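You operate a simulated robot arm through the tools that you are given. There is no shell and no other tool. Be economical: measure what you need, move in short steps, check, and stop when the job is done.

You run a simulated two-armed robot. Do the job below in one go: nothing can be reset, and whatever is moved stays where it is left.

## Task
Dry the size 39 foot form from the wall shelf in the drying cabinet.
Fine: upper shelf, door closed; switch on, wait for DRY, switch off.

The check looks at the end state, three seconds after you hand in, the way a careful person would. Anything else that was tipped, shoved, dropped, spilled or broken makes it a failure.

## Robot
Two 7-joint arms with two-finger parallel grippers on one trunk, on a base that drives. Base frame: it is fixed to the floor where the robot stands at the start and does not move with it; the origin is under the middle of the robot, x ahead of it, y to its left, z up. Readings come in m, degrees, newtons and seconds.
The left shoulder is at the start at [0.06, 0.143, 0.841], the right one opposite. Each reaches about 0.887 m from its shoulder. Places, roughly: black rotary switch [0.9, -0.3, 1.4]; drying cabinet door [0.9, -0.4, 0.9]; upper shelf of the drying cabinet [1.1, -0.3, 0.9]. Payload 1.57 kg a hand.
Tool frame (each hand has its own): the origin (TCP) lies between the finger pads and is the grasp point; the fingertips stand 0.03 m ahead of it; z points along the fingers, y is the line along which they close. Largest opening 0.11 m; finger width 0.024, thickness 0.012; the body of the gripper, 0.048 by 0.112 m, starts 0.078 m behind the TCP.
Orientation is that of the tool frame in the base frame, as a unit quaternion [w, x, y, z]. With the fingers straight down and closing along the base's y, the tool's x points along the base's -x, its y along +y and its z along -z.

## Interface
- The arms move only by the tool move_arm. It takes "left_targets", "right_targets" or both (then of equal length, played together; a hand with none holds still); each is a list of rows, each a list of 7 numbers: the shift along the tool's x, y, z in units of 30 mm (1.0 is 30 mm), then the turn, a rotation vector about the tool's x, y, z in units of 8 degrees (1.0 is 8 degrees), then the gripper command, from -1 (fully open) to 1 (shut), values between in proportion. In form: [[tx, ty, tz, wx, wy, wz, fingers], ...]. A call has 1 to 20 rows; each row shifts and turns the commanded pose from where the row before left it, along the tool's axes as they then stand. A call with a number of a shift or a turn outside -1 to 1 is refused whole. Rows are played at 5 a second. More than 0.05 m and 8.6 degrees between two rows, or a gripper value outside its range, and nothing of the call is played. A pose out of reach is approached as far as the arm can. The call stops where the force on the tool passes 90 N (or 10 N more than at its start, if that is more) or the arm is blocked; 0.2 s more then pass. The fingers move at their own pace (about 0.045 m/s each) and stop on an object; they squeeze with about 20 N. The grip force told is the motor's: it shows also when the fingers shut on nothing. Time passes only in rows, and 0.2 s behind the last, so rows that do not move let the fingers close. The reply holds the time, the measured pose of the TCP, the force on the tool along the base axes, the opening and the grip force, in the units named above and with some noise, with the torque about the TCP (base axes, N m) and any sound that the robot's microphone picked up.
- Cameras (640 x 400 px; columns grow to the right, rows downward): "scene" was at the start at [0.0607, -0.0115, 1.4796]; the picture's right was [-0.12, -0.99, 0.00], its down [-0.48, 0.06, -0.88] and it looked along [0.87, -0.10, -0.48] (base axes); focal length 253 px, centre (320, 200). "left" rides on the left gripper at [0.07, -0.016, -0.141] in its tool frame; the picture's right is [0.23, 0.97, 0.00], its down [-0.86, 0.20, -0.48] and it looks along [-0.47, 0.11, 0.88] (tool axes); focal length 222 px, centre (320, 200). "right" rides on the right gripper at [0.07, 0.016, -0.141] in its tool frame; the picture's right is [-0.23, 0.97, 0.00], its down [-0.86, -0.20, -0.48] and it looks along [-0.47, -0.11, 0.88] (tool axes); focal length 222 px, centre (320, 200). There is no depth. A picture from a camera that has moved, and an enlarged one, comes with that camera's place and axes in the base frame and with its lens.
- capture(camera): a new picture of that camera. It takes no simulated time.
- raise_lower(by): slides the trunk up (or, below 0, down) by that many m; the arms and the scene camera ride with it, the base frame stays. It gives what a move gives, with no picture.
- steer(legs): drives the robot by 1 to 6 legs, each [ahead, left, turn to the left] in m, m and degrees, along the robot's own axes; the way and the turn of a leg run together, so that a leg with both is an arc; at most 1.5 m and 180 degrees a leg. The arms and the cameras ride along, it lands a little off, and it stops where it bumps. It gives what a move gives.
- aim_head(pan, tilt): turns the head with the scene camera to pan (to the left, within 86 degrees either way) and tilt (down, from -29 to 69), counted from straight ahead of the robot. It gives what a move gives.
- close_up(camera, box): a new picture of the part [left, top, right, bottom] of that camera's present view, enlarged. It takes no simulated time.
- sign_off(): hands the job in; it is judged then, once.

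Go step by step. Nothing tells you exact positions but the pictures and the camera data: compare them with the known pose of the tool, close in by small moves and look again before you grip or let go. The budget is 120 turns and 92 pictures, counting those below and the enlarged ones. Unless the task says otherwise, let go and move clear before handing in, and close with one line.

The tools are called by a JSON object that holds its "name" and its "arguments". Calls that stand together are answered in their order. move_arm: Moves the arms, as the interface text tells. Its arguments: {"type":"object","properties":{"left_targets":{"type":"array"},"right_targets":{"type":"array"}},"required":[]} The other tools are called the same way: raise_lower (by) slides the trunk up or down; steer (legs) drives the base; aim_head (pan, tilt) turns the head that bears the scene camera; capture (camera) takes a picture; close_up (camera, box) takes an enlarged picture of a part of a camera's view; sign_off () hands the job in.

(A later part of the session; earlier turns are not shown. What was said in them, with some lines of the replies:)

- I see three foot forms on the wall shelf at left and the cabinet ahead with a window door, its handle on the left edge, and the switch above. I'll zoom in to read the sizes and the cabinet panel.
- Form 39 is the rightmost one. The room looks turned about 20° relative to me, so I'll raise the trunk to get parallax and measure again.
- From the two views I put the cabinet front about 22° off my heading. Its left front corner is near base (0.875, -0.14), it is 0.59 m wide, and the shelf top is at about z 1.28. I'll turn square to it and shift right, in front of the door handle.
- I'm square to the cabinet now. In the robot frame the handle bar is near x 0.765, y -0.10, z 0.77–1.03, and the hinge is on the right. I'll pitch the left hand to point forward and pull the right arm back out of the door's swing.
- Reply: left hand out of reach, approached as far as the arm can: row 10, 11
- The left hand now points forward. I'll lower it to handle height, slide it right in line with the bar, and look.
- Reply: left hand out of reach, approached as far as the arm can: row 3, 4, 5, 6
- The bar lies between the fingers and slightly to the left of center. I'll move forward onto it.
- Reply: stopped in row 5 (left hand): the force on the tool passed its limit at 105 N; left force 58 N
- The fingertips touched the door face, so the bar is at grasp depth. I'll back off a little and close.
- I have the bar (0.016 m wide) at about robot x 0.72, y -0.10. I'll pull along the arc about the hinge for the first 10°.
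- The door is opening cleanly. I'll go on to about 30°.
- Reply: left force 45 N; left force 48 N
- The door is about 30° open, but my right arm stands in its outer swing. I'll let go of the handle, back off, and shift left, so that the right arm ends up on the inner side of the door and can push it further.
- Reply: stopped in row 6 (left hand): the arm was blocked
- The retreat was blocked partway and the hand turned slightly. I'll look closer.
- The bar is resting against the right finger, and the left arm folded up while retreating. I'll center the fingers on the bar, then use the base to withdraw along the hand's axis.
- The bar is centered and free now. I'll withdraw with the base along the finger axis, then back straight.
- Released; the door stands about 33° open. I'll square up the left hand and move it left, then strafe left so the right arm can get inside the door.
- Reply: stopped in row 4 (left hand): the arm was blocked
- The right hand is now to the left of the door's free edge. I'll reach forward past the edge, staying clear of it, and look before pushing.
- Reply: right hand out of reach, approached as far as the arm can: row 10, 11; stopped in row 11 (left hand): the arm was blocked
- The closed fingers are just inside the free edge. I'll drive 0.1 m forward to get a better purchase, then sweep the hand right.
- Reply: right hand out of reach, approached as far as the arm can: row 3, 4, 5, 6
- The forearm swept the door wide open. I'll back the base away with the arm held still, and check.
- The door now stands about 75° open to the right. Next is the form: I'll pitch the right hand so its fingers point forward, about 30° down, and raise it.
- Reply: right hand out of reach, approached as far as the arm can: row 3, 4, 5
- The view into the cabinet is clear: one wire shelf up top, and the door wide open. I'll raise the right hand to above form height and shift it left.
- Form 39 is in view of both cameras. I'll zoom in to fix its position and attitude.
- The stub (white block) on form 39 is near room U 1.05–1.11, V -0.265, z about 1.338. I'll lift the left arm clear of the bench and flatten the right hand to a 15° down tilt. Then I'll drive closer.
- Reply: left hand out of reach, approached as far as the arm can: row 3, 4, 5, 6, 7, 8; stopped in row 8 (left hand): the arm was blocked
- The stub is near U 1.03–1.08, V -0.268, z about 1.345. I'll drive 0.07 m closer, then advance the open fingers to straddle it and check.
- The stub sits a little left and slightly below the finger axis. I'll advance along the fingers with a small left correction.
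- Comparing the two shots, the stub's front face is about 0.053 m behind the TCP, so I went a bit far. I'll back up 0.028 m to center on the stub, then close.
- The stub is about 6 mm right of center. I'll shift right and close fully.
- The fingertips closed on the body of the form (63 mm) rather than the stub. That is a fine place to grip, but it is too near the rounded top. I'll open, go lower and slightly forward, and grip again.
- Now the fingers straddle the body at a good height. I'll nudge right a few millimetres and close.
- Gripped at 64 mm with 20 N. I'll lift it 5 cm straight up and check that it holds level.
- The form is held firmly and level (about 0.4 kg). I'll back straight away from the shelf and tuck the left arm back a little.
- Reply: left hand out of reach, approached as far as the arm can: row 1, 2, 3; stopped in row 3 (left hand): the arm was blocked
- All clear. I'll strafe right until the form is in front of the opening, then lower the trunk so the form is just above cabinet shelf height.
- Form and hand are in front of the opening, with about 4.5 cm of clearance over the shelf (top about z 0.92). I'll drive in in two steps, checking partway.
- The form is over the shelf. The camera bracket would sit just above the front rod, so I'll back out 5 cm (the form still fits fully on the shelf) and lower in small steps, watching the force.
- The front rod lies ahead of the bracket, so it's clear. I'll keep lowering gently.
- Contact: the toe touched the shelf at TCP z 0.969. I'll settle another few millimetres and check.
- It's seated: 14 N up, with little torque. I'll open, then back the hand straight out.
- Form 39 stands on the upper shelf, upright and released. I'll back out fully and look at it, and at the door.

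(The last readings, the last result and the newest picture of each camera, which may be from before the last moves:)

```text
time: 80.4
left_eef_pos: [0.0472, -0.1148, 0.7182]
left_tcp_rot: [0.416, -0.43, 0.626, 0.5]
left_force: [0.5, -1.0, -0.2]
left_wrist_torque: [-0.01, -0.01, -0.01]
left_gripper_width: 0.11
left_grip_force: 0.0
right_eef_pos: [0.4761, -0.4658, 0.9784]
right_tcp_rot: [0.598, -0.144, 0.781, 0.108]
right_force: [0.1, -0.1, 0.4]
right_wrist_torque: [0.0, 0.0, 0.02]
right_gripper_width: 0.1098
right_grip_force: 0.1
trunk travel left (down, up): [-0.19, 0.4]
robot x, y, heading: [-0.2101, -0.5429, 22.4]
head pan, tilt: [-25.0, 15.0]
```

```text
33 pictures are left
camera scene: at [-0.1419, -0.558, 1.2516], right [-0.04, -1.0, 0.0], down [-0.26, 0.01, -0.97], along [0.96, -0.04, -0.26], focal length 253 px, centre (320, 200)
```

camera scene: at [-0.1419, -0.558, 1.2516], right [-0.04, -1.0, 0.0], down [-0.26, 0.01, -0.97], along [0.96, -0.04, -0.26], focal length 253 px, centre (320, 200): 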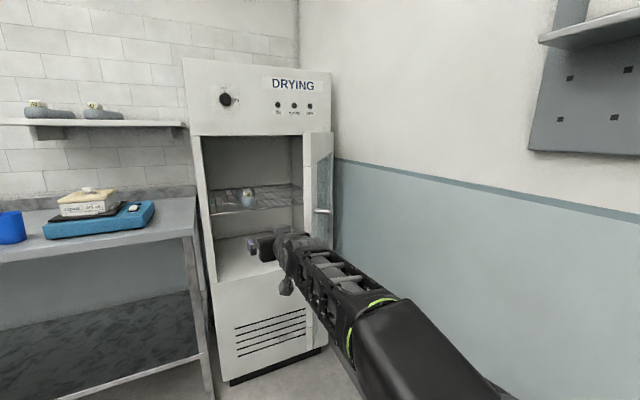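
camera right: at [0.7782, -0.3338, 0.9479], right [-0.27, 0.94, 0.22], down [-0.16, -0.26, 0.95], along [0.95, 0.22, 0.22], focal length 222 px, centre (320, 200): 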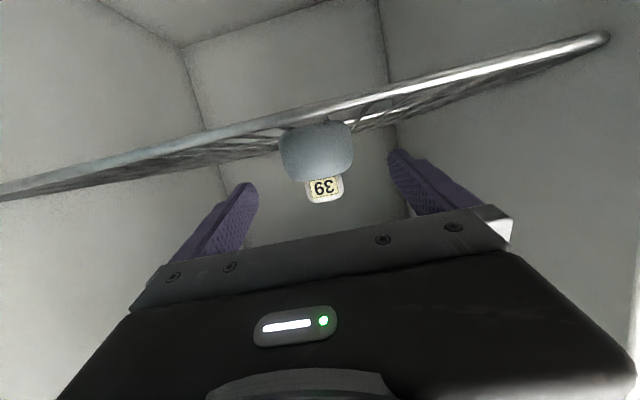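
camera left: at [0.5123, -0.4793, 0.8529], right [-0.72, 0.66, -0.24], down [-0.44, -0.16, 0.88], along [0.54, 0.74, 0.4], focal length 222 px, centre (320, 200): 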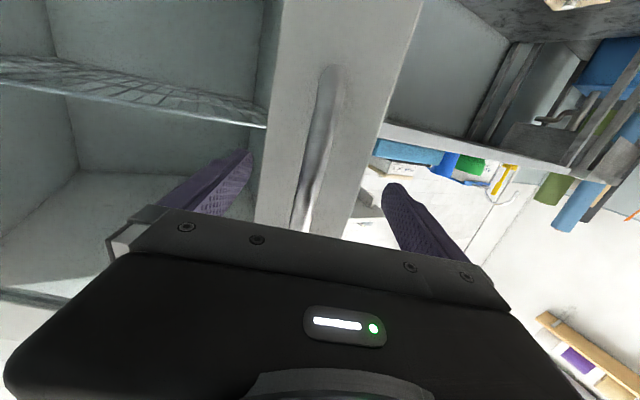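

The form is in place. The door stands about 62° open, so I'll close it by hooking its free edge above the handle. First I'll raise the trunk, retract the right hand, level it, and turn it toward the door edge.

{"name": "raise_lower", "arguments": {"by": 0.15}}

{"name": "move_arm", "arguments": {"right_targets": [[0.26, 0, -0.97, 0, 0, 0, -1], [0.26, 0, -0.97, 0, 0, 0, -1], [0.26, 0, -0.97, 0, 0, 0, -1], [0.26, 0, -0.97, 0, 0, 0, -1], [0.26, 0, -0.97, 0, 0, 0, -1], [0.26, 0, -0.97, 0, 0, 0, -1], [0, 0, 0, 0, -0.95, 0, -1], [0, 0, 0, 0, -0.95, 0, -1], [0, 0, 0, 0.9, 0, 0, -1], [0, 0, 0, 0.9, 0, 0, -1], [0, 0, 0, 0.9, 0, 0, -1], [0, 0, 0, 0.9, 0, 0, -1]]}}

{"name": "aim_head", "arguments": {"pan": -30, "tilt": 25}}

{"name": "capture", "arguments": {"camera": "scene"}}

{"name": "capture", "arguments": {"camera": "right"}}

```text
time: 82.1
left_eef_pos: [0.0463, -0.1131, 0.8674]
left_tcp_rot: [0.415, -0.431, 0.625, 0.501]
left_force: [-0.5, 0.2, 0.1]
left_wrist_torque: [0.03, -0.03, 0.02]
left_gripper_width: 0.1101
left_grip_force: 0.0
right_eef_pos: [0.4753, -0.4648, 1.1285]
right_tcp_rot: [0.599, -0.144, 0.781, 0.108]
right_force: [-0.9, -0.2, -0.2]
right_wrist_torque: [0.03, -0.03, 0.02]
right_gripper_width: 0.1102
right_grip_force: 0.0
trunk travel left (down, up): [-0.34, 0.25]
robot x, y, heading: [-0.2045, -0.5414, 22.7]
head pan, tilt: [-25.0, 15.0]
```

```text
time: 84.3
left_eef_pos: [0.0478, -0.1149, 0.8676]
left_tcp_rot: [0.416, -0.431, 0.625, 0.5]
left_force: [-0.3, 0.0, -0.2]
left_wrist_torque: [0.0, -0.01, 0.02]
left_gripper_width: 0.11
left_grip_force: 0.2
right_eef_pos: [0.28, -0.4505, 1.1002]
right_tcp_rot: [0.638, -0.104, 0.736, 0.201]
right_force: [-0.5, -0.1, 0.0]
right_wrist_torque: [0.0, 0.02, 0.03]
right_gripper_width: 0.1101
right_grip_force: 0.1
trunk travel left (down, up): [-0.34, 0.25]
robot x, y, heading: [-0.2088, -0.5435, 22.5]
head pan, tilt: [-25.0, 15.0]
stopped in row 10 (right hand): the arm was blocked; the commanded pose is now the measured one
```

```text
time: 85.0
left_eef_pos: [0.0481, -0.1147, 0.8686]
left_tcp_rot: [0.416, -0.431, 0.625, 0.5]
left_force: [-0.1, 1.0, 0.3]
left_wrist_torque: [-0.01, 0.01, 0.03]
left_gripper_width: 0.1099
left_grip_force: 0.2
right_eef_pos: [0.2809, -0.4504, 1.1002]
right_tcp_rot: [0.638, -0.104, 0.736, 0.201]
right_force: [-0.2, -0.1, -0.3]
right_wrist_torque: [-0.01, -0.03, 0.0]
right_gripper_width: 0.11
right_grip_force: 0.0
trunk travel left (down, up): [-0.34, 0.25]
robot x, y, heading: [-0.2056, -0.5406, 22.3]
head pan, tilt: [-30.0, 25.0]
```

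```text
32 pictures are left
camera scene: at [-0.1439, -0.566, 1.3855], right [-0.13, -0.99, 0.0], down [-0.42, 0.06, -0.91], along [0.9, -0.12, -0.42], focal length 253 px, centre (320, 200)
```

scene: 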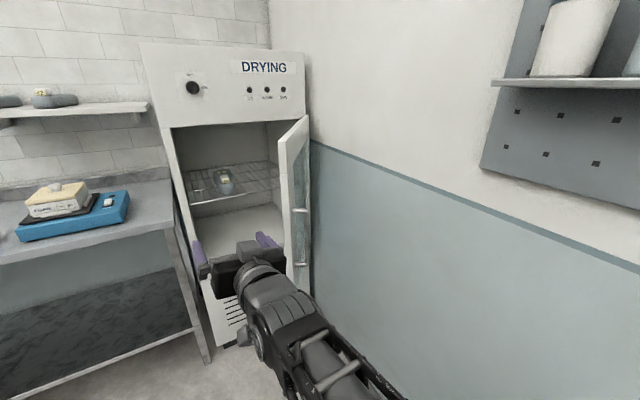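

```text
31 pictures are left
camera right: at [0.1357, -0.4889, 1.0489], right [-0.36, 0.85, 0.38], down [-0.21, -0.47, 0.86], along [0.91, 0.23, 0.35], focal length 222 px, centre (320, 200)
```

right: 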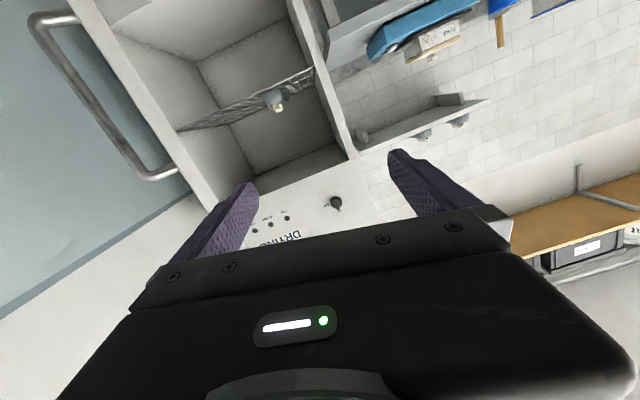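

The door is at about 56°, with its free edge near U 0.24, V -0.69. I'll close the fingers, straighten the hand, and move it right to pass outside the door edge above the handle.

{"name": "move_arm", "arguments": {"right_targets": [[-0.1, -0.93, 0, 0.05, 0, -0.115, 1], [-0.1, -0.93, 0, 0.05, 0, -0.115, 1], [-0.1, -0.93, 0, 0.05, 0, -0.115, 1], [-0.1, -0.93, 0, 0.05, 0, -0.115, 1], [-0.1, -0.93, 0, 0.05, 0, -0.115, 1], [-0.1, -0.93, 0, 0.05, 0, -0.115, 1], [-0.1, -0.93, 0, 0.05, 0, -0.115, 1], [-0.1, -0.93, 0, 0.05, 0, -0.115, 1], [-0.1, -0.93, 0, 0.05, 0, -0.115, 1], [-0.1, -0.93, 0, 0.05, 0, -0.115, 1]]}}

{"name": "capture", "arguments": {"camera": "scene"}}

{"name": "capture", "arguments": {"camera": "right"}}

```text
time: 87.2
left_eef_pos: [0.0472, -0.1139, 0.8675]
left_tcp_rot: [0.416, -0.431, 0.625, 0.5]
left_force: [0.0, -0.4, -0.5]
left_wrist_torque: [-0.01, 0.03, -0.02]
left_gripper_width: 0.1097
left_grip_force: 0.0
right_eef_pos: [0.3973, -0.7074, 1.1046]
right_tcp_rot: [0.656, -0.14, 0.732, 0.121]
right_force: [-0.8, 0.5, 0.3]
right_wrist_torque: [0.01, -0.01, -0.02]
right_gripper_width: 0.0
right_grip_force: 19.3
trunk travel left (down, up): [-0.34, 0.25]
robot x, y, heading: [-0.2074, -0.5447, 22.6]
head pan, tilt: [-30.0, 25.0]
```

```text
30 pictures are left
camera scene: at [-0.1438, -0.5662, 1.3854], right [-0.13, -0.99, 0.0], down [-0.42, 0.06, -0.91], along [0.9, -0.12, -0.42], focal length 253 px, centre (320, 200)
```

scene: 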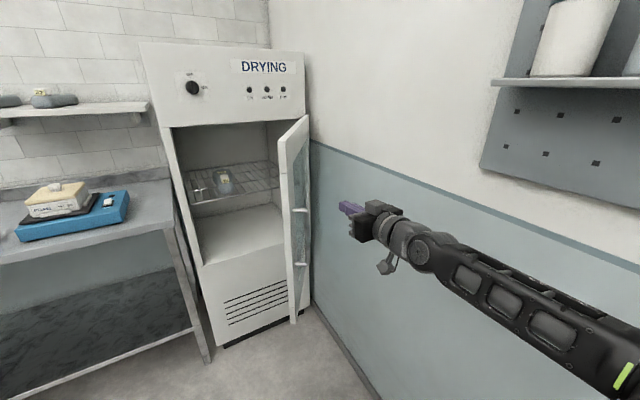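

```text
29 pictures are left
camera right: at [0.2523, -0.7469, 1.0508], right [-0.33, 0.92, 0.22], down [-0.29, -0.32, 0.9], along [0.9, 0.24, 0.37], focal length 222 px, centre (320, 200)
```

right: 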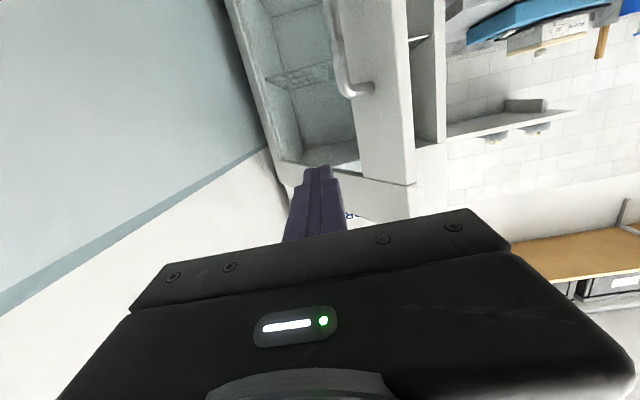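

The fist is outside the door edge and above the handle. I'll push forward along the outer side, then sweep left and forward along the closing arc.

{"name": "move_arm", "arguments": {"right_targets": [[-0.3, 0, 0.95, 0, 0, 0, 1], [-0.3, 0, 0.95, 0, 0, 0, 1], [-0.3, 0, 0.95, 0, 0, 0, 1], [-0.3, 0, 0.95, 0, 0, 0, 1], [-0.3, 0, 0.95, 0, 0, 0, 1], [-0.3, 0, 0.95, 0, 0, 0, 1], [0, 0.6, 0.3, 0, 0, 0, 1], [0, 0.6, 0.3, 0, 0, 0, 1], [0, 0.6, 0.3, 0, 0, 0, 1], [0, 0.6, 0.3, 0, 0, 0, 1], [0, 0.6, 0.35, 0, 0, 0, 1], [0, 0.6, 0.35, 0, 0, 0, 1]]}}

{"name": "capture", "arguments": {"camera": "scene"}}

```text
time: 89.8
left_eef_pos: [0.0481, -0.1141, 0.8671]
left_tcp_rot: [0.415, -0.431, 0.625, 0.501]
left_force: [0.5, -0.4, -0.4]
left_wrist_torque: [0.05, 0.03, 0.01]
left_gripper_width: 0.1101
left_grip_force: 0.1
right_eef_pos: [0.5725, -0.5236, 1.1341]
right_tcp_rot: [0.656, -0.139, 0.732, 0.123]
right_force: [0.6, -0.5, -0.2]
right_wrist_torque: [-0.02, 0.02, 0.0]
right_gripper_width: 0.0002
right_grip_force: 20.3
right hand out of reach, approached as far as the arm can: row 9, 10, 11
trunk travel left (down, up): [-0.34, 0.25]
robot x, y, heading: [-0.2067, -0.5464, 22.3]
head pan, tilt: [-30.0, 25.0]
```

```text
28 pictures are left
camera scene: at [-0.143, -0.5659, 1.3853], right [-0.13, -0.99, 0.0], down [-0.42, 0.06, -0.91], along [0.9, -0.12, -0.42], focal length 253 px, centre (320, 200)
```

scene: 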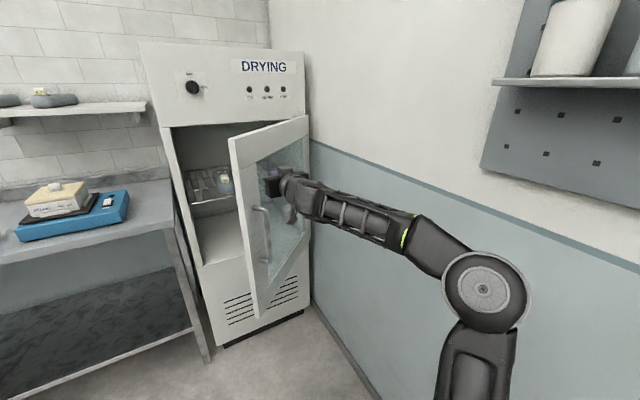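

The door is swinging shut at about 40°. The arm is near its limit, so I'll use the base to push forward and left.

{"name": "steer", "arguments": {"legs": [[0.12, 0.1, 0]]}}

{"name": "capture", "arguments": {"camera": "scene"}}

```text
time: 91.2
left_eef_pos: [0.1206, 0.0263, 0.8683]
left_tcp_rot: [0.415, -0.432, 0.625, 0.501]
left_force: [-1.1, 0.3, 0.5]
left_wrist_torque: [0.01, -0.02, 0.0]
left_gripper_width: 0.11
left_grip_force: 0.0
right_eef_pos: [0.6472, -0.3824, 1.1336]
right_tcp_rot: [0.656, -0.14, 0.731, 0.122]
right_force: [0.4, 0.1, -0.7]
right_wrist_torque: [-0.01, -0.02, 0.0]
right_gripper_width: 0.0
right_grip_force: 19.7
trunk travel left (down, up): [-0.34, 0.25]
robot x, y, heading: [-0.1321, -0.4041, 22.9]
head pan, tilt: [-30.0, 25.0]
```

```text
27 pictures are left
camera scene: at [-0.0683, -0.426, 1.3853], right [-0.13, -0.99, 0.0], down [-0.42, 0.05, -0.91], along [0.9, -0.12, -0.42], focal length 253 px, centre (320, 200)
```

scene: 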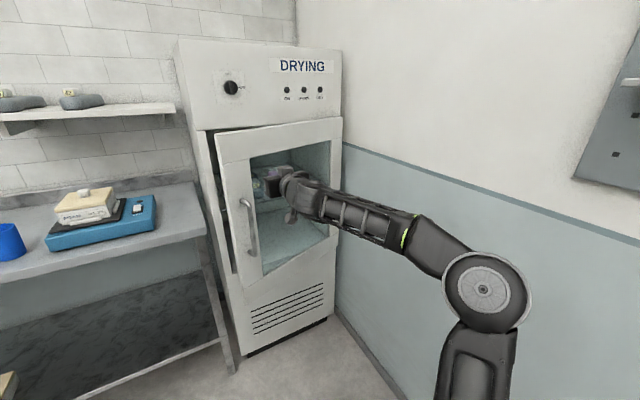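

Nearly closed, about 15° left. I'll shift left to be in front of the solid stile, then push forward.

{"name": "steer", "arguments": {"legs": [[0, 0.09, -0.8], [0.15, 0, 0]]}}

{"name": "capture", "arguments": {"camera": "scene"}}

```text
time: 93.3
left_eef_pos: [0.2337, 0.1628, 0.8682]
left_tcp_rot: [0.418, -0.428, 0.628, 0.498]
left_force: [-0.1, 1.1, 0.2]
left_wrist_torque: [-0.02, -0.02, 0.05]
left_gripper_width: 0.1099
left_grip_force: 0.1
right_eef_pos: [0.7558, -0.2525, 1.1344]
right_tcp_rot: [0.657, -0.136, 0.732, 0.118]
right_force: [0.1, -0.8, -0.3]
right_wrist_torque: [0.0, -0.01, -0.05]
right_gripper_width: 0.0
right_grip_force: 19.9
trunk travel left (down, up): [-0.34, 0.25]
robot x, y, heading: [-0.0235, -0.2634, 21.7]
head pan, tilt: [-30.0, 25.0]
```

```text
26 pictures are left
camera scene: at [0.0395, -0.2874, 1.3853], right [-0.14, -0.99, 0.0], down [-0.42, 0.06, -0.91], along [0.9, -0.13, -0.42], focal length 253 px, centre (320, 200)
```

scene: 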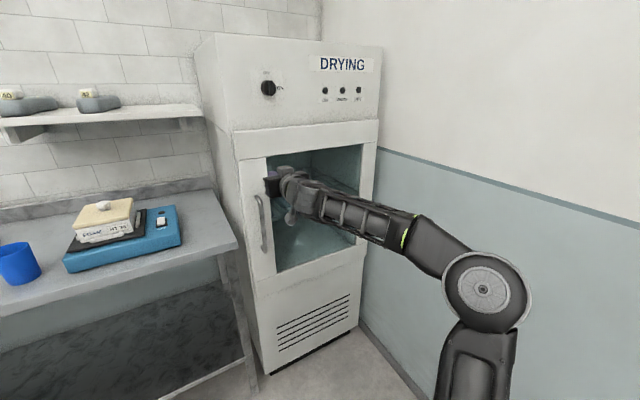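

The door looks almost shut. I'll push a little more with the arm, so the force limit applies.

{"name": "steer", "arguments": {"legs": [[0.05, 0, 0]]}}

{"name": "capture", "arguments": {"camera": "scene"}}

{"name": "capture", "arguments": {"camera": "right"}}

```text
time: 94.2
left_eef_pos: [0.2818, 0.1822, 0.8672]
left_tcp_rot: [0.417, -0.428, 0.627, 0.499]
left_force: [0.6, 0.4, -0.5]
left_wrist_torque: [-0.01, 0.02, 0.03]
left_gripper_width: 0.1099
left_grip_force: 0.0
right_eef_pos: [0.8031, -0.2345, 1.1341]
right_tcp_rot: [0.656, -0.136, 0.733, 0.118]
right_force: [-0.2, 0.7, -0.3]
right_wrist_torque: [-0.01, -0.03, 0.03]
right_gripper_width: 0.0
right_grip_force: 19.9
trunk travel left (down, up): [-0.34, 0.25]
robot x, y, heading: [0.0213, -0.2468, 21.9]
head pan, tilt: [-30.0, 25.0]
```

```text
25 pictures are left
camera scene: at [0.0859, -0.2687, 1.3853], right [-0.14, -0.99, 0.0], down [-0.42, 0.06, -0.91], along [0.9, -0.13, -0.42], focal length 253 px, centre (320, 200)
```

scene: 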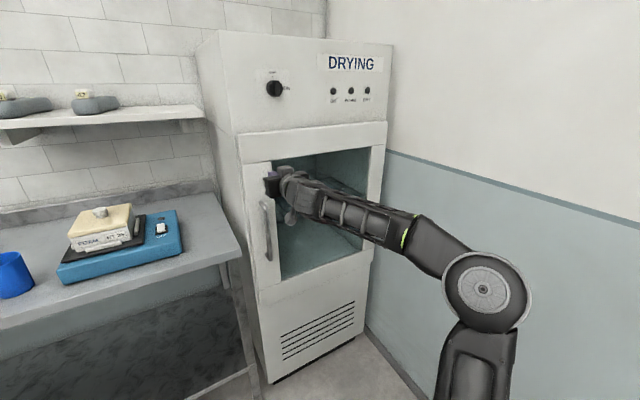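

```text
24 pictures are left
camera right: at [0.6578, -0.2712, 1.0793], right [-0.32, 0.92, 0.22], down [-0.29, -0.32, 0.9], along [0.9, 0.23, 0.37], focal length 222 px, centre (320, 200)
```

right: 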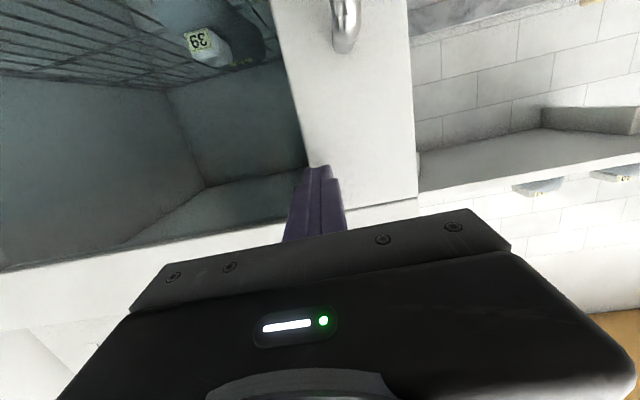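

The door appears flush. I'll press forward with the arm to make sure it is seated.

{"name": "move_arm", "arguments": {"right_targets": [[-0.05, 0.2, 0.4, 0, 0, 0, 1], [-0.05, 0.2, 0.4, 0, 0, 0, 1], [-0.05, 0, 0.4, 0, 0, 0, 1], [0, 0, 0, 0, 0, 0, 1]]}}

{"name": "close_up", "arguments": {"camera": "scene", "box": [190, 20, 410, 300]}}

```text
time: 95.3
left_eef_pos: [0.2771, 0.1782, 0.8696]
left_tcp_rot: [0.421, -0.427, 0.627, 0.498]
left_force: [0.3, -0.2, -0.7]
left_wrist_torque: [-0.03, -0.02, -0.01]
left_gripper_width: 0.1098
left_grip_force: 0.0
right_eef_pos: [0.8096, -0.2258, 1.1359]
right_tcp_rot: [0.656, -0.134, 0.734, 0.117]
right_force: [-42.0, -18.3, -4.7]
right_wrist_torque: [0.49, -0.09, 0.1]
right_gripper_width: 0.0
right_grip_force: 20.2
right hand out of reach, approached as far as the arm can: row 2, 3
trunk travel left (down, up): [-0.34, 0.25]
robot x, y, heading: [0.0195, -0.2451, 21.7]
head pan, tilt: [-30.0, 25.0]
stopped in row 4 (right hand): the force on the tool passed its limit at 91 N (the readings are from after the stop); the commanded pose is now the measured one
```

```text
1.43 times, centred on (300, 160) of scene
camera zoom: at [0.0774, -0.2726, 1.3861], right [-0.14, -0.99, 0.0], down [-0.41, 0.06, -0.91], along [0.9, -0.13, -0.42], focal length 361 px, centre (349, 257)
```

zoom: 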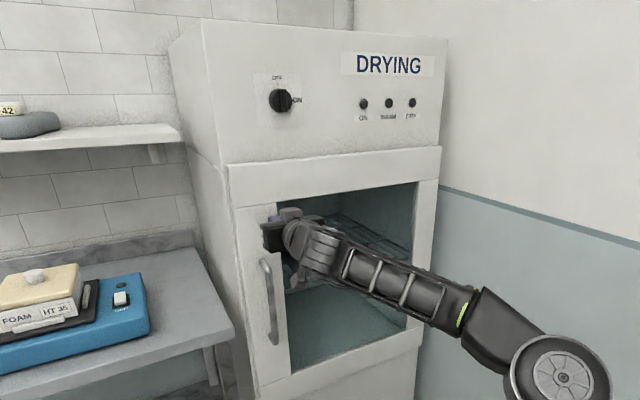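

The door is fully shut. Next is the rotary switch, near U 0.73, V -0.55, z 1.37. I'll back off, raise the trunk to its height, and inspect the knob.

{"name": "steer", "arguments": {"legs": [[-0.15, 0, 0]]}}

{"name": "raise_lower", "arguments": {"by": 0.235}}

{"name": "aim_head", "arguments": {"pan": -25, "tilt": 20}}

{"name": "capture", "arguments": {"camera": "scene"}}

{"name": "close_up", "arguments": {"camera": "scene", "box": [220, 90, 380, 190]}}

```text
time: 96.7
left_eef_pos: [0.1412, 0.1245, 0.8688]
left_tcp_rot: [0.418, -0.427, 0.628, 0.499]
left_force: [-1.1, -0.2, -1.2]
left_wrist_torque: [0.03, -0.03, 0.0]
left_gripper_width: 0.11
left_grip_force: 0.1
right_eef_pos: [0.6743, -0.28, 1.131]
right_tcp_rot: [0.654, -0.134, 0.735, 0.116]
right_force: [-0.1, 0.1, -0.2]
right_wrist_torque: [0.0, 0.03, 0.0]
right_gripper_width: 0.0
right_grip_force: 20.1
trunk travel left (down, up): [-0.34, 0.25]
robot x, y, heading: [-0.1191, -0.3033, 21.6]
head pan, tilt: [-30.0, 25.0]
```

```text
time: 99.2
left_eef_pos: [0.1414, 0.1251, 1.1026]
left_tcp_rot: [0.419, -0.427, 0.628, 0.498]
left_force: [0.4, 0.5, -0.8]
left_wrist_torque: [-0.02, 0.0, -0.01]
left_gripper_width: 0.1098
left_grip_force: 0.1
right_eef_pos: [0.6755, -0.2792, 1.367]
right_tcp_rot: [0.655, -0.133, 0.735, 0.115]
right_force: [0.1, 0.5, 0.2]
right_wrist_torque: [0.02, -0.04, 0.03]
right_gripper_width: 0.0
right_grip_force: 19.9
trunk travel left (down, up): [-0.575, 0.015]
robot x, y, heading: [-0.1186, -0.3014, 21.8]
head pan, tilt: [-30.0, 25.0]
```

```text
time: 99.8
left_eef_pos: [0.1419, 0.1245, 1.1026]
left_tcp_rot: [0.419, -0.427, 0.628, 0.498]
left_force: [0.0, 0.5, -0.4]
left_wrist_torque: [-0.03, -0.01, 0.0]
left_gripper_width: 0.1098
left_grip_force: 0.2
right_eef_pos: [0.675, -0.2789, 1.3652]
right_tcp_rot: [0.654, -0.135, 0.735, 0.116]
right_force: [-0.3, -0.3, -0.6]
right_wrist_torque: [0.03, 0.0, 0.01]
right_gripper_width: 0.0001
right_grip_force: 19.7
trunk travel left (down, up): [-0.575, 0.015]
robot x, y, heading: [-0.1194, -0.2997, 21.7]
head pan, tilt: [-25.0, 20.0]
```

```text
22 pictures are left
camera scene: at [-0.0541, -0.3176, 1.6284], right [-0.06, -1.0, 0.0], down [-0.34, 0.02, -0.94], along [0.94, -0.05, -0.34], focal length 253 px, centre (320, 200)
```

scene: 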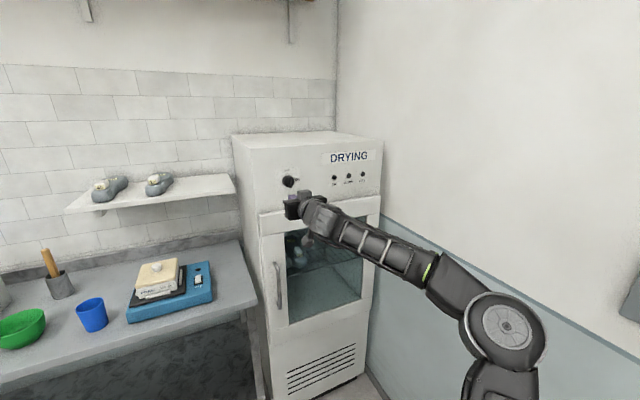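

```text
4.00 times, centred on (300, 140) of scene
camera zoom: at [-0.0541, -0.3176, 1.6284], right [-0.06, -1.0, 0.0], down [-0.34, 0.02, -0.94], along [0.94, -0.05, -0.34], focal length 1010 px, centre (400, 440)
```

zoom: 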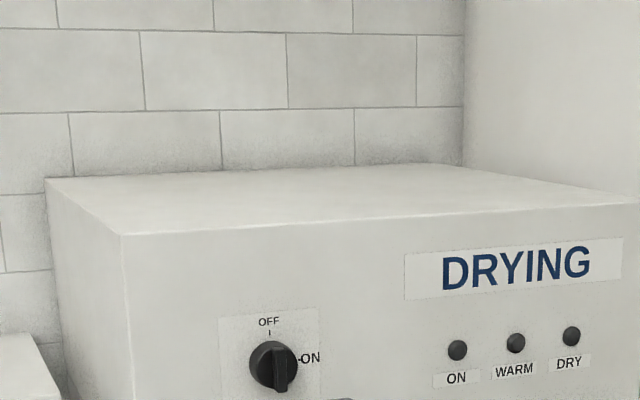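

The knob has a vertical ridge (pointing at OFF, with ON 90° clockwise), so closing horizontally is right. I'll level the hand, shift right to the knob, and part the fingers.

{"name": "move_arm", "arguments": {"right_targets": [[0, -0.75, 0, -0.07, -0.42, 0, -0.1], [0, -0.75, 0, -0.07, -0.42, 0, -0.1], [0, 0, 0, 0, 0, 0, -0.1], [0, 0, 0, 0, 0, 0, -0.1]]}}

{"name": "steer", "arguments": {"legs": [[0.06, 0, 0]]}}

{"name": "capture", "arguments": {"camera": "right"}}

```text
time: 100.8
left_eef_pos: [0.1414, 0.123, 1.103]
left_tcp_rot: [0.418, -0.427, 0.628, 0.498]
left_force: [-0.2, -0.2, 0.4]
left_wrist_torque: [-0.01, 0.02, 0.01]
left_gripper_width: 0.1098
left_grip_force: 0.2
right_eef_pos: [0.6919, -0.3223, 1.3647]
right_tcp_rot: [0.695, -0.133, 0.694, 0.132]
right_force: [-1.0, 0.1, 0.4]
right_wrist_torque: [0.0, -0.02, 0.03]
right_gripper_width: 0.0608
right_grip_force: 0.1
trunk travel left (down, up): [-0.575, 0.015]
robot x, y, heading: [-0.1183, -0.3023, 21.6]
head pan, tilt: [-25.0, 20.0]
```

```text
time: 101.8
left_eef_pos: [0.1994, 0.1455, 1.1021]
left_tcp_rot: [0.418, -0.426, 0.629, 0.498]
left_force: [0.6, 0.5, -0.1]
left_wrist_torque: [0.04, 0.03, 0.01]
left_gripper_width: 0.1098
left_grip_force: 0.0
right_eef_pos: [0.7491, -0.2986, 1.3635]
right_tcp_rot: [0.695, -0.133, 0.695, 0.13]
right_force: [-0.6, -0.3, -0.7]
right_wrist_torque: [-0.01, -0.03, -0.02]
right_gripper_width: 0.0602
right_grip_force: 0.0
trunk travel left (down, up): [-0.575, 0.015]
robot x, y, heading: [-0.0633, -0.278, 21.7]
head pan, tilt: [-25.0, 20.0]
```

```text
20 pictures are left
camera right: at [0.6122, -0.336, 1.2929], right [-0.36, 0.91, 0.22], down [-0.37, -0.36, 0.86], along [0.86, 0.22, 0.47], focal length 222 px, centre (320, 200)
```

right: 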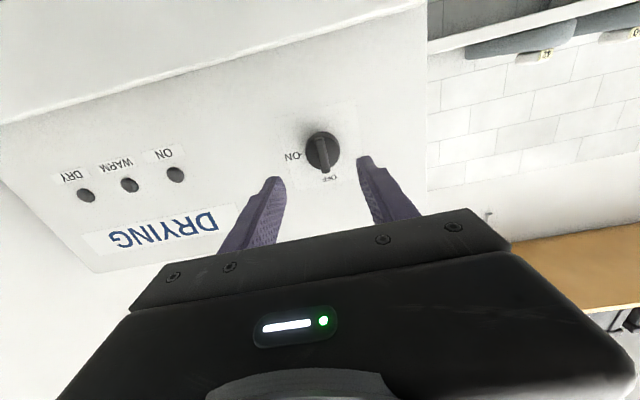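

The knob is centered between the fingers. I'll drive 7 cm closer and check.

{"name": "move_arm", "arguments": {"right_targets": [[-0.13, 0, 0, 0, 0, 0, -0.1]]}}

{"name": "steer", "arguments": {"legs": [[0.07, 0, 0]]}}

{"name": "capture", "arguments": {"camera": "right"}}

```text
time: 102.2
left_eef_pos: [0.1985, 0.1454, 1.1038]
left_tcp_rot: [0.42, -0.426, 0.629, 0.497]
left_force: [-0.3, -0.1, 0.9]
left_wrist_torque: [-0.04, 0.02, 0.06]
left_gripper_width: 0.1101
left_grip_force: 0.1
right_eef_pos: [0.7486, -0.3001, 1.3673]
right_tcp_rot: [0.695, -0.134, 0.694, 0.13]
right_force: [-0.4, 0.9, -0.6]
right_wrist_torque: [0.03, 0.01, -0.02]
right_gripper_width: 0.0604
right_grip_force: 0.1
trunk travel left (down, up): [-0.575, 0.015]
robot x, y, heading: [-0.0638, -0.2756, 21.6]
head pan, tilt: [-25.0, 20.0]
```

```text
time: 103.2
left_eef_pos: [0.2643, 0.172, 1.1016]
left_tcp_rot: [0.418, -0.426, 0.629, 0.498]
left_force: [0.7, -0.1, -0.1]
left_wrist_torque: [0.02, -0.03, 0.04]
left_gripper_width: 0.1101
left_grip_force: 0.0
right_eef_pos: [0.8145, -0.2757, 1.3661]
right_tcp_rot: [0.695, -0.133, 0.695, 0.131]
right_force: [0.8, -0.3, -1.0]
right_wrist_torque: [0.01, 0.0, -0.02]
right_gripper_width: 0.0605
right_grip_force: 0.0
trunk travel left (down, up): [-0.575, 0.015]
robot x, y, heading: [0.0015, -0.2547, 21.8]
head pan, tilt: [-25.0, 20.0]
```

```text
19 pictures are left
camera right: at [0.6763, -0.3116, 1.2968], right [-0.36, 0.91, 0.22], down [-0.37, -0.36, 0.86], along [0.86, 0.22, 0.47], focal length 222 px, centre (320, 200)
```

right: 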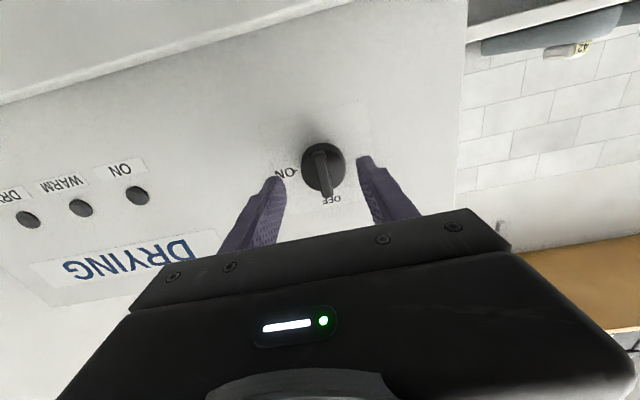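

{"name": "move_arm", "arguments": {"right_targets": [[0, 0, 0.5, 0, 0, 0, -0.1], [0, 0, 0.5, 0, 0, 0, -0.1], [0, 0, 0, 0, 0, 0, -0.1]]}}

{"name": "capture", "arguments": {"camera": "right"}}

```text
time: 104.0
left_eef_pos: [0.2624, 0.1719, 1.1034]
left_tcp_rot: [0.42, -0.426, 0.629, 0.496]
left_force: [1.1, -0.5, -0.2]
left_wrist_torque: [-0.01, -0.01, -0.03]
left_gripper_width: 0.1097
left_grip_force: 0.1
right_eef_pos: [0.8415, -0.2642, 1.3674]
right_tcp_rot: [0.695, -0.133, 0.694, 0.13]
right_force: [-0.4, 0.9, 0.7]
right_wrist_torque: [0.0, 0.03, 0.0]
right_gripper_width: 0.0604
right_grip_force: 0.1
trunk travel left (down, up): [-0.575, 0.015]
robot x, y, heading: [0.0018, -0.253, 21.5]
head pan, tilt: [-25.0, 20.0]
```

```text
18 pictures are left
camera right: at [0.7039, -0.3008, 1.2976], right [-0.36, 0.91, 0.22], down [-0.37, -0.36, 0.86], along [0.86, 0.22, 0.47], focal length 222 px, centre (320, 200)
```

right: 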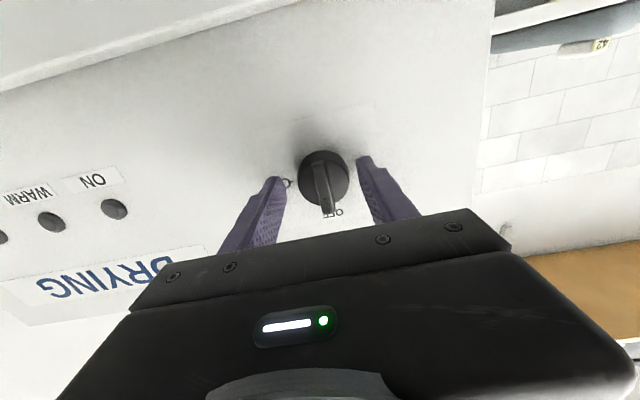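

Almost there. I'll advance 12 mm more and close on the ridge.

{"name": "move_arm", "arguments": {"right_targets": [[0, 0.05, 0.4, 0, 0, 0, -0.1], [0, 0, 0, 0, 0, 0, 0.4], [0, 0, 0, 0, 0, 0, 1], [0, 0, 0, 0, 0, 0, 1], [0, 0, 0, 0, 0, 0, 1]]}}

{"name": "capture", "arguments": {"camera": "right"}}

```text
time: 105.2
left_eef_pos: [0.2614, 0.1719, 1.1025]
left_tcp_rot: [0.419, -0.427, 0.628, 0.497]
left_force: [0.9, -0.3, 0.5]
left_wrist_torque: [0.02, 0.01, 0.01]
left_gripper_width: 0.1103
left_grip_force: 0.0
right_eef_pos: [0.8472, -0.259, 1.3677]
right_tcp_rot: [0.695, -0.133, 0.694, 0.13]
right_force: [-4.2, 3.9, -0.6]
right_wrist_torque: [0.06, -0.2, 0.35]
right_gripper_width: 0.0434
right_grip_force: 38.7
right hand out of reach, approached as far as the arm can: row 1
trunk travel left (down, up): [-0.575, 0.015]
robot x, y, heading: [0.0025, -0.252, 21.8]
head pan, tilt: [-25.0, 20.0]
```

```text
17 pictures are left
camera right: at [0.709, -0.2965, 1.2978], right [-0.36, 0.91, 0.22], down [-0.37, -0.36, 0.86], along [0.86, 0.22, 0.47], focal length 222 px, centre (320, 200)
```

right: 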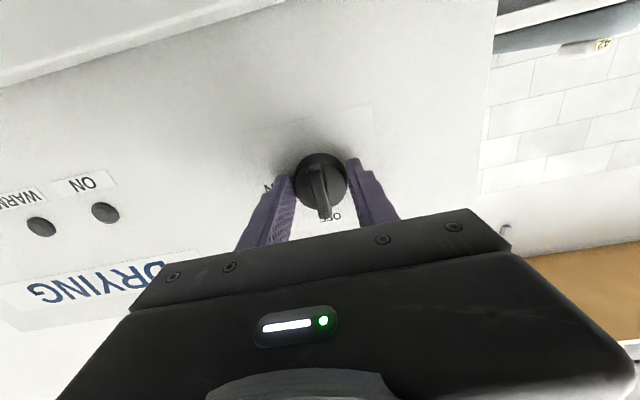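

The fingers hold the knob's round body. I'll try turning it 90° clockwise toward ON.

{"name": "move_arm", "arguments": {"right_targets": [[0, 0, 0, 0, 0, 1, 1], [0, 0, 0, 0, 0, 1, 1], [0, 0, 0, 0, 0, 1, 1], [0, 0, 0, 0, 0, 1, 1], [0, 0, 0, 0, 0, 1, 1], [0, 0, 0, 0, 0, 1, 1], [0, 0, 0, 0, 0, 1, 1], [0, 0, 0, 0, 0, 1, 1], [0, 0, 0, 0, 0, 1, 1], [0, 0, 0, 0, 0, 1, 1], [0, 0, 0, 0, 0, 1, 1], [0, 0, 0, 0, 0, 0.3, 1]]}}

{"name": "close_up", "arguments": {"camera": "scene", "box": [220, 80, 420, 205]}}

{"name": "capture", "arguments": {"camera": "right"}}

```text
time: 107.8
left_eef_pos: [0.2631, 0.1738, 1.1024]
left_tcp_rot: [0.418, -0.426, 0.63, 0.497]
left_force: [0.1, 0.2, -1.0]
left_wrist_torque: [0.01, 0.01, -0.03]
left_gripper_width: 0.1096
left_grip_force: 0.1
right_eef_pos: [0.8453, -0.259, 1.3688]
right_tcp_rot: [0.398, 0.397, 0.583, 0.586]
right_force: [15.9, 14.1, 24.3]
right_wrist_torque: [-0.08, -0.72, 0.23]
right_gripper_width: 0.043
right_grip_force: 44.8
trunk travel left (down, up): [-0.575, 0.015]
robot x, y, heading: [0.0032, -0.251, 21.8]
head pan, tilt: [-25.0, 20.0]
```

```text
3.20 times, centred on (320, 142) of scene
camera zoom: at [0.0668, -0.2664, 1.6286], right [-0.06, -1.0, 0.0], down [-0.34, 0.02, -0.94], along [0.94, -0.06, -0.34], focal length 808 px, centre (320, 384)
```

zoom: 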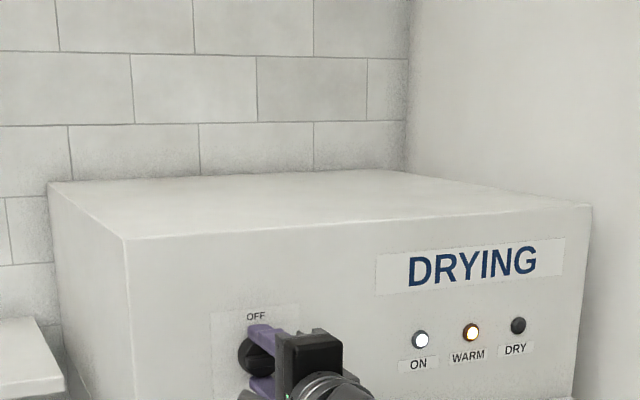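

```text
15 pictures are left
camera right: at [0.6869, -0.2459, 1.3855], right [0.08, -0.21, 0.97], down [-0.13, -0.97, -0.2], along [0.99, -0.11, -0.11], focal length 222 px, centre (320, 200)
```

right: 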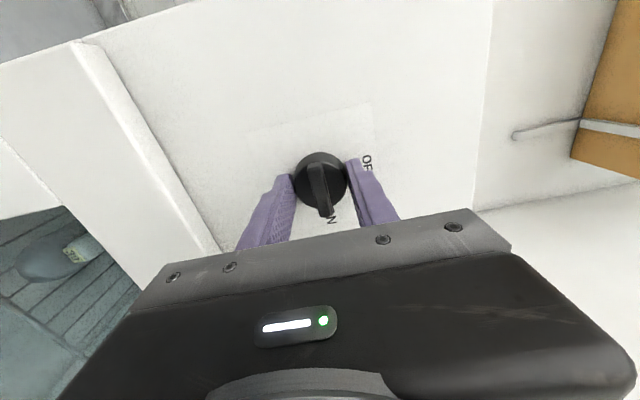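

ON and WARM are lit and the switch is at ON. I'll keep holding the knob and wait for DRY.

{"name": "move_arm", "arguments": {"right_targets": [[0, 0, 0, 0, 0, 0, 1], [0, 0, 0, 0, 0, 0, 1], [0, 0, 0, 0, 0, 0, 1], [0, 0, 0, 0, 0, 0, 1], [0, 0, 0, 0, 0, 0, 1], [0, 0, 0, 0, 0, 0, 1], [0, 0, 0, 0, 0, 0, 1], [0, 0, 0, 0, 0, 0, 1], [0, 0, 0, 0, 0, 0, 1], [0, 0, 0, 0, 0, 0, 1], [0, 0, 0, 0, 0, 0, 1], [0, 0, 0, 0, 0, 0, 1], [0, 0, 0, 0, 0, 0, 1], [0, 0, 0, 0, 0, 0, 1], [0, 0, 0, 0, 0, 0, 1], [0, 0, 0, 0, 0, 0, 1], [0, 0, 0, 0, 0, 0, 1], [0, 0, 0, 0, 0, 0, 1], [0, 0, 0, 0, 0, 0, 1], [0, 0, 0, 0, 0, 0, 1]]}}

{"name": "move_arm", "arguments": {"right_targets": [[0, 0, 0, 0, 0, 0, 1], [0, 0, 0, 0, 0, 0, 1], [0, 0, 0, 0, 0, 0, 1], [0, 0, 0, 0, 0, 0, 1], [0, 0, 0, 0, 0, 0, 1], [0, 0, 0, 0, 0, 0, 1], [0, 0, 0, 0, 0, 0, 1], [0, 0, 0, 0, 0, 0, 1], [0, 0, 0, 0, 0, 0, 1], [0, 0, 0, 0, 0, 0, 1], [0, 0, 0, 0, 0, 0, 1], [0, 0, 0, 0, 0, 0, 1], [0, 0, 0, 0, 0, 0, 1], [0, 0, 0, 0, 0, 0, 1], [0, 0, 0, 0, 0, 0, 1], [0, 0, 0, 0, 0, 0, 1], [0, 0, 0, 0, 0, 0, 1], [0, 0, 0, 0, 0, 0, 1], [0, 0, 0, 0, 0, 0, 1], [0, 0, 0, 0, 0, 0, 1]]}}

{"name": "close_up", "arguments": {"camera": "scene", "box": [220, 80, 420, 205]}}

```text
time: 112.0
left_eef_pos: [0.263, 0.1737, 1.103]
left_tcp_rot: [0.418, -0.426, 0.63, 0.497]
left_force: [-0.2, -0.9, 0.1]
left_wrist_torque: [0.0, 0.0, 0.0]
left_gripper_width: 0.1098
left_grip_force: 0.1
right_eef_pos: [0.8439, -0.2592, 1.3695]
right_tcp_rot: [0.397, 0.397, 0.584, 0.586]
right_force: [15.6, 13.9, 24.8]
right_wrist_torque: [0.21, -0.67, 0.3]
right_gripper_width: 0.0429
right_grip_force: 44.9
trunk travel left (down, up): [-0.575, 0.015]
robot x, y, heading: [-0.0022, -0.2503, 21.8]
head pan, tilt: [-25.0, 20.0]
```

```text
time: 116.2
left_eef_pos: [0.2617, 0.1737, 1.102]
left_tcp_rot: [0.419, -0.427, 0.629, 0.496]
left_force: [0.0, -0.6, 0.5]
left_wrist_torque: [-0.01, 0.01, -0.02]
left_gripper_width: 0.1102
left_grip_force: 0.0
right_eef_pos: [0.8448, -0.2596, 1.3698]
right_tcp_rot: [0.397, 0.397, 0.584, 0.586]
right_force: [13.0, 13.8, 24.3]
right_wrist_torque: [0.22, -0.67, 0.3]
right_gripper_width: 0.0429
right_grip_force: 45.1
trunk travel left (down, up): [-0.575, 0.015]
robot x, y, heading: [0.006, -0.2512, 21.4]
head pan, tilt: [-25.0, 20.0]
```

```text
3.20 times, centred on (320, 142) of scene
camera zoom: at [0.0662, -0.2667, 1.6286], right [-0.06, -1.0, 0.0], down [-0.34, 0.02, -0.94], along [0.94, -0.06, -0.34], focal length 808 px, centre (320, 384)
```

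zoom: 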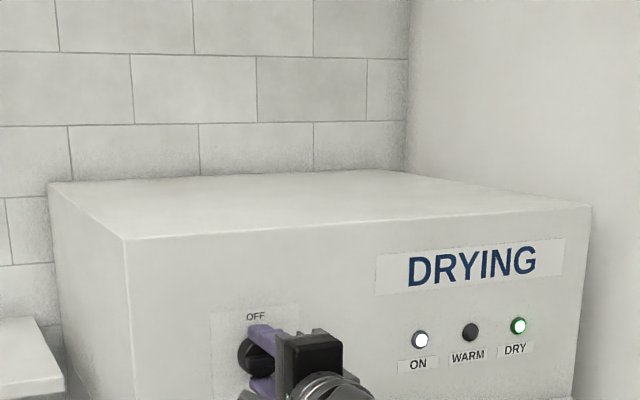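

DRY is lit. I'll turn the knob back 90° to OFF.

{"name": "move_arm", "arguments": {"right_targets": [[0, 0, 0, 0, 0, -1, 1], [0, 0, 0, 0, 0, -1, 1], [0, 0, 0, 0, 0, -1, 1], [0, 0, 0, 0, 0, -1, 1], [0, 0, 0, 0, 0, -1, 1], [0, 0, 0, 0, 0, -1, 1], [0, 0, 0, 0, 0, -1, 1], [0, 0, 0, 0, 0, -1, 1], [0, 0, 0, 0, 0, -1, 1], [0, 0, 0, 0, 0, -1, 1], [0, 0, 0, 0, 0, -1, 1], [0, 0, 0, 0, 0, -0.3, 1], [0, 0, 0, 0, 0, 0, 1]]}}

{"name": "close_up", "arguments": {"camera": "scene", "box": [220, 80, 420, 205]}}

{"name": "capture", "arguments": {"camera": "right"}}

```text
time: 119.0
left_eef_pos: [0.2606, 0.172, 1.1031]
left_tcp_rot: [0.419, -0.427, 0.628, 0.497]
left_force: [0.0, -0.3, 0.2]
left_wrist_torque: [0.01, 0.0, -0.01]
left_gripper_width: 0.1101
left_grip_force: 0.1
right_eef_pos: [0.8445, -0.2601, 1.3684]
right_tcp_rot: [0.695, -0.134, 0.694, 0.13]
right_force: [-5.8, 7.2, 6.1]
right_wrist_torque: [0.57, -0.14, 0.59]
right_gripper_width: 0.043
right_grip_force: 45.0
trunk travel left (down, up): [-0.575, 0.015]
robot x, y, heading: [-0.0007, -0.2566, 21.6]
head pan, tilt: [-25.0, 20.0]
```

```text
3.20 times, centred on (320, 142) of scene
camera zoom: at [0.0646, -0.268, 1.6285], right [-0.06, -1.0, 0.0], down [-0.34, 0.02, -0.94], along [0.94, -0.06, -0.34], focal length 808 px, centre (320, 384)
```

zoom: 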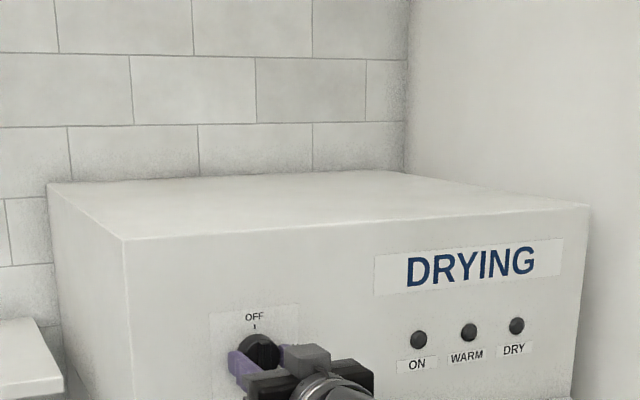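

```text
12 pictures are left
camera right: at [0.7065, -0.2975, 1.2983], right [-0.36, 0.91, 0.22], down [-0.37, -0.36, 0.86], along [0.86, 0.22, 0.47], focal length 222 px, centre (320, 200)
```

right: 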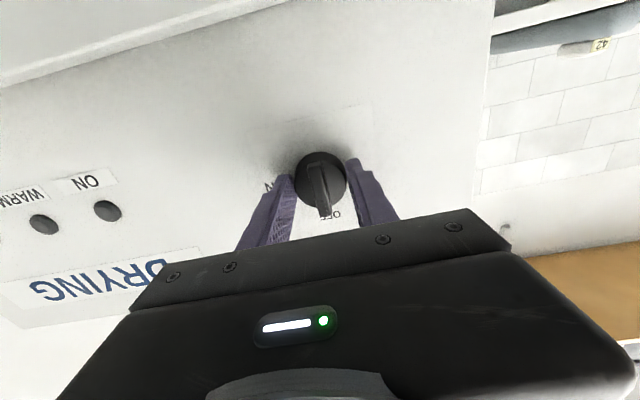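

All the lamps are out and the switch is back at OFF. I'll let go, back off, and check the end state.

{"name": "move_arm", "arguments": {"right_targets": [[0, 0, 0, 0, 0, 0, -0.2], [0, 0, 0, 0, 0, 0, -0.2], [0, 0, 0, 0, 0, 0, -0.2], [0, 0, 0, 0, 0, 0, -0.2]]}}

{"name": "steer", "arguments": {"legs": [[-0.3, 0, 0]]}}

{"name": "capture", "arguments": {"camera": "scene"}}

{"name": "capture", "arguments": {"camera": "right"}}

```text
time: 120.0
left_eef_pos: [0.2625, 0.1722, 1.1036]
left_tcp_rot: [0.419, -0.426, 0.629, 0.498]
left_force: [-0.3, 1.6, 0.2]
left_wrist_torque: [0.0, 0.0, -0.01]
left_gripper_width: 0.1102
left_grip_force: 0.1
right_eef_pos: [0.8461, -0.2624, 1.3684]
right_tcp_rot: [0.695, -0.133, 0.694, 0.13]
right_force: [0.1, 0.0, 0.3]
right_wrist_torque: [0.01, 0.02, 0.01]
right_gripper_width: 0.0661
right_grip_force: 0.1
trunk travel left (down, up): [-0.575, 0.015]
robot x, y, heading: [0.0001, -0.2508, 21.7]
head pan, tilt: [-25.0, 20.0]
```

```text
time: 122.0
left_eef_pos: [-0.0195, 0.063, 1.1034]
left_tcp_rot: [0.417, -0.429, 0.627, 0.499]
left_force: [-0.9, -0.3, 0.1]
left_wrist_torque: [-0.01, 0.01, -0.03]
left_gripper_width: 0.1099
left_grip_force: 0.1
right_eef_pos: [0.5679, -0.3658, 1.3683]
right_tcp_rot: [0.695, -0.136, 0.694, 0.134]
right_force: [0.4, 0.1, 0.7]
right_wrist_torque: [0.03, 0.03, -0.04]
right_gripper_width: 0.066
right_grip_force: 0.1
trunk travel left (down, up): [-0.575, 0.015]
robot x, y, heading: [-0.2763, -0.3647, 22.2]
head pan, tilt: [-25.0, 20.0]
```

```text
11 pictures are left
camera scene: at [-0.2116, -0.381, 1.6285], right [-0.05, -1.0, 0.0], down [-0.34, 0.02, -0.94], along [0.94, -0.05, -0.34], focal length 253 px, centre (320, 200)
```

scene: 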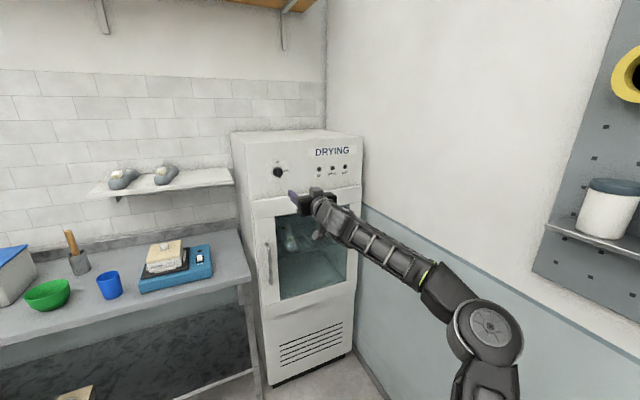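

```text
10 pictures are left
camera right: at [0.4306, -0.4041, 1.2985], right [-0.36, 0.9, 0.22], down [-0.37, -0.36, 0.86], along [0.85, 0.23, 0.47], focal length 222 px, centre (320, 200)
```

right: 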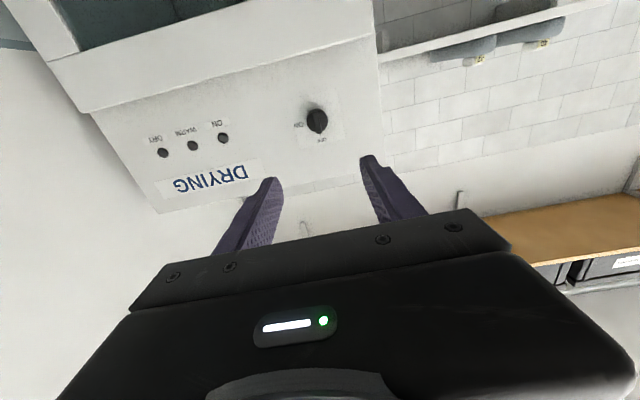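

{"name": "close_up", "arguments": {"camera": "scene", "box": [220, 120, 380, 320]}}

```text
2.00 times, centred on (300, 220) of scene
camera zoom: at [-0.2116, -0.381, 1.6285], right [-0.05, -1.0, 0.0], down [-0.34, 0.02, -0.94], along [0.94, -0.05, -0.34], focal length 505 px, centre (360, 160)
```

zoom: 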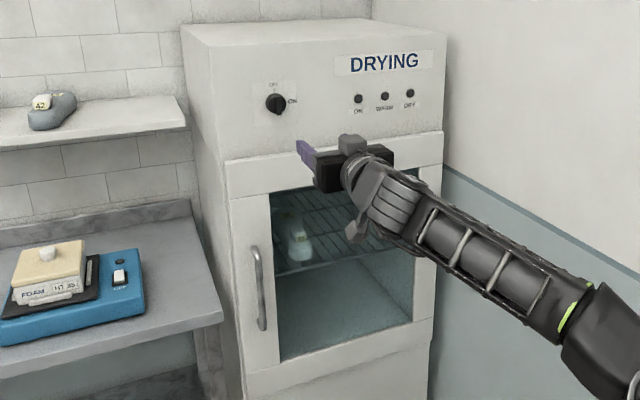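

The door is shut, form 39 is on the upper shelf, and the switch is at OFF with all lamps dark. Nothing else was disturbed and both hands are clear, so I'm handing in.

{"name": "sign_off", "arguments": {}}

```text
The job is handed in.
```

The size 39 form was dried on the cabinet's upper shelf with the door closed: I switched on, waited until DRY lit, and switched off again. The form is still in the cabinet with the door shut.
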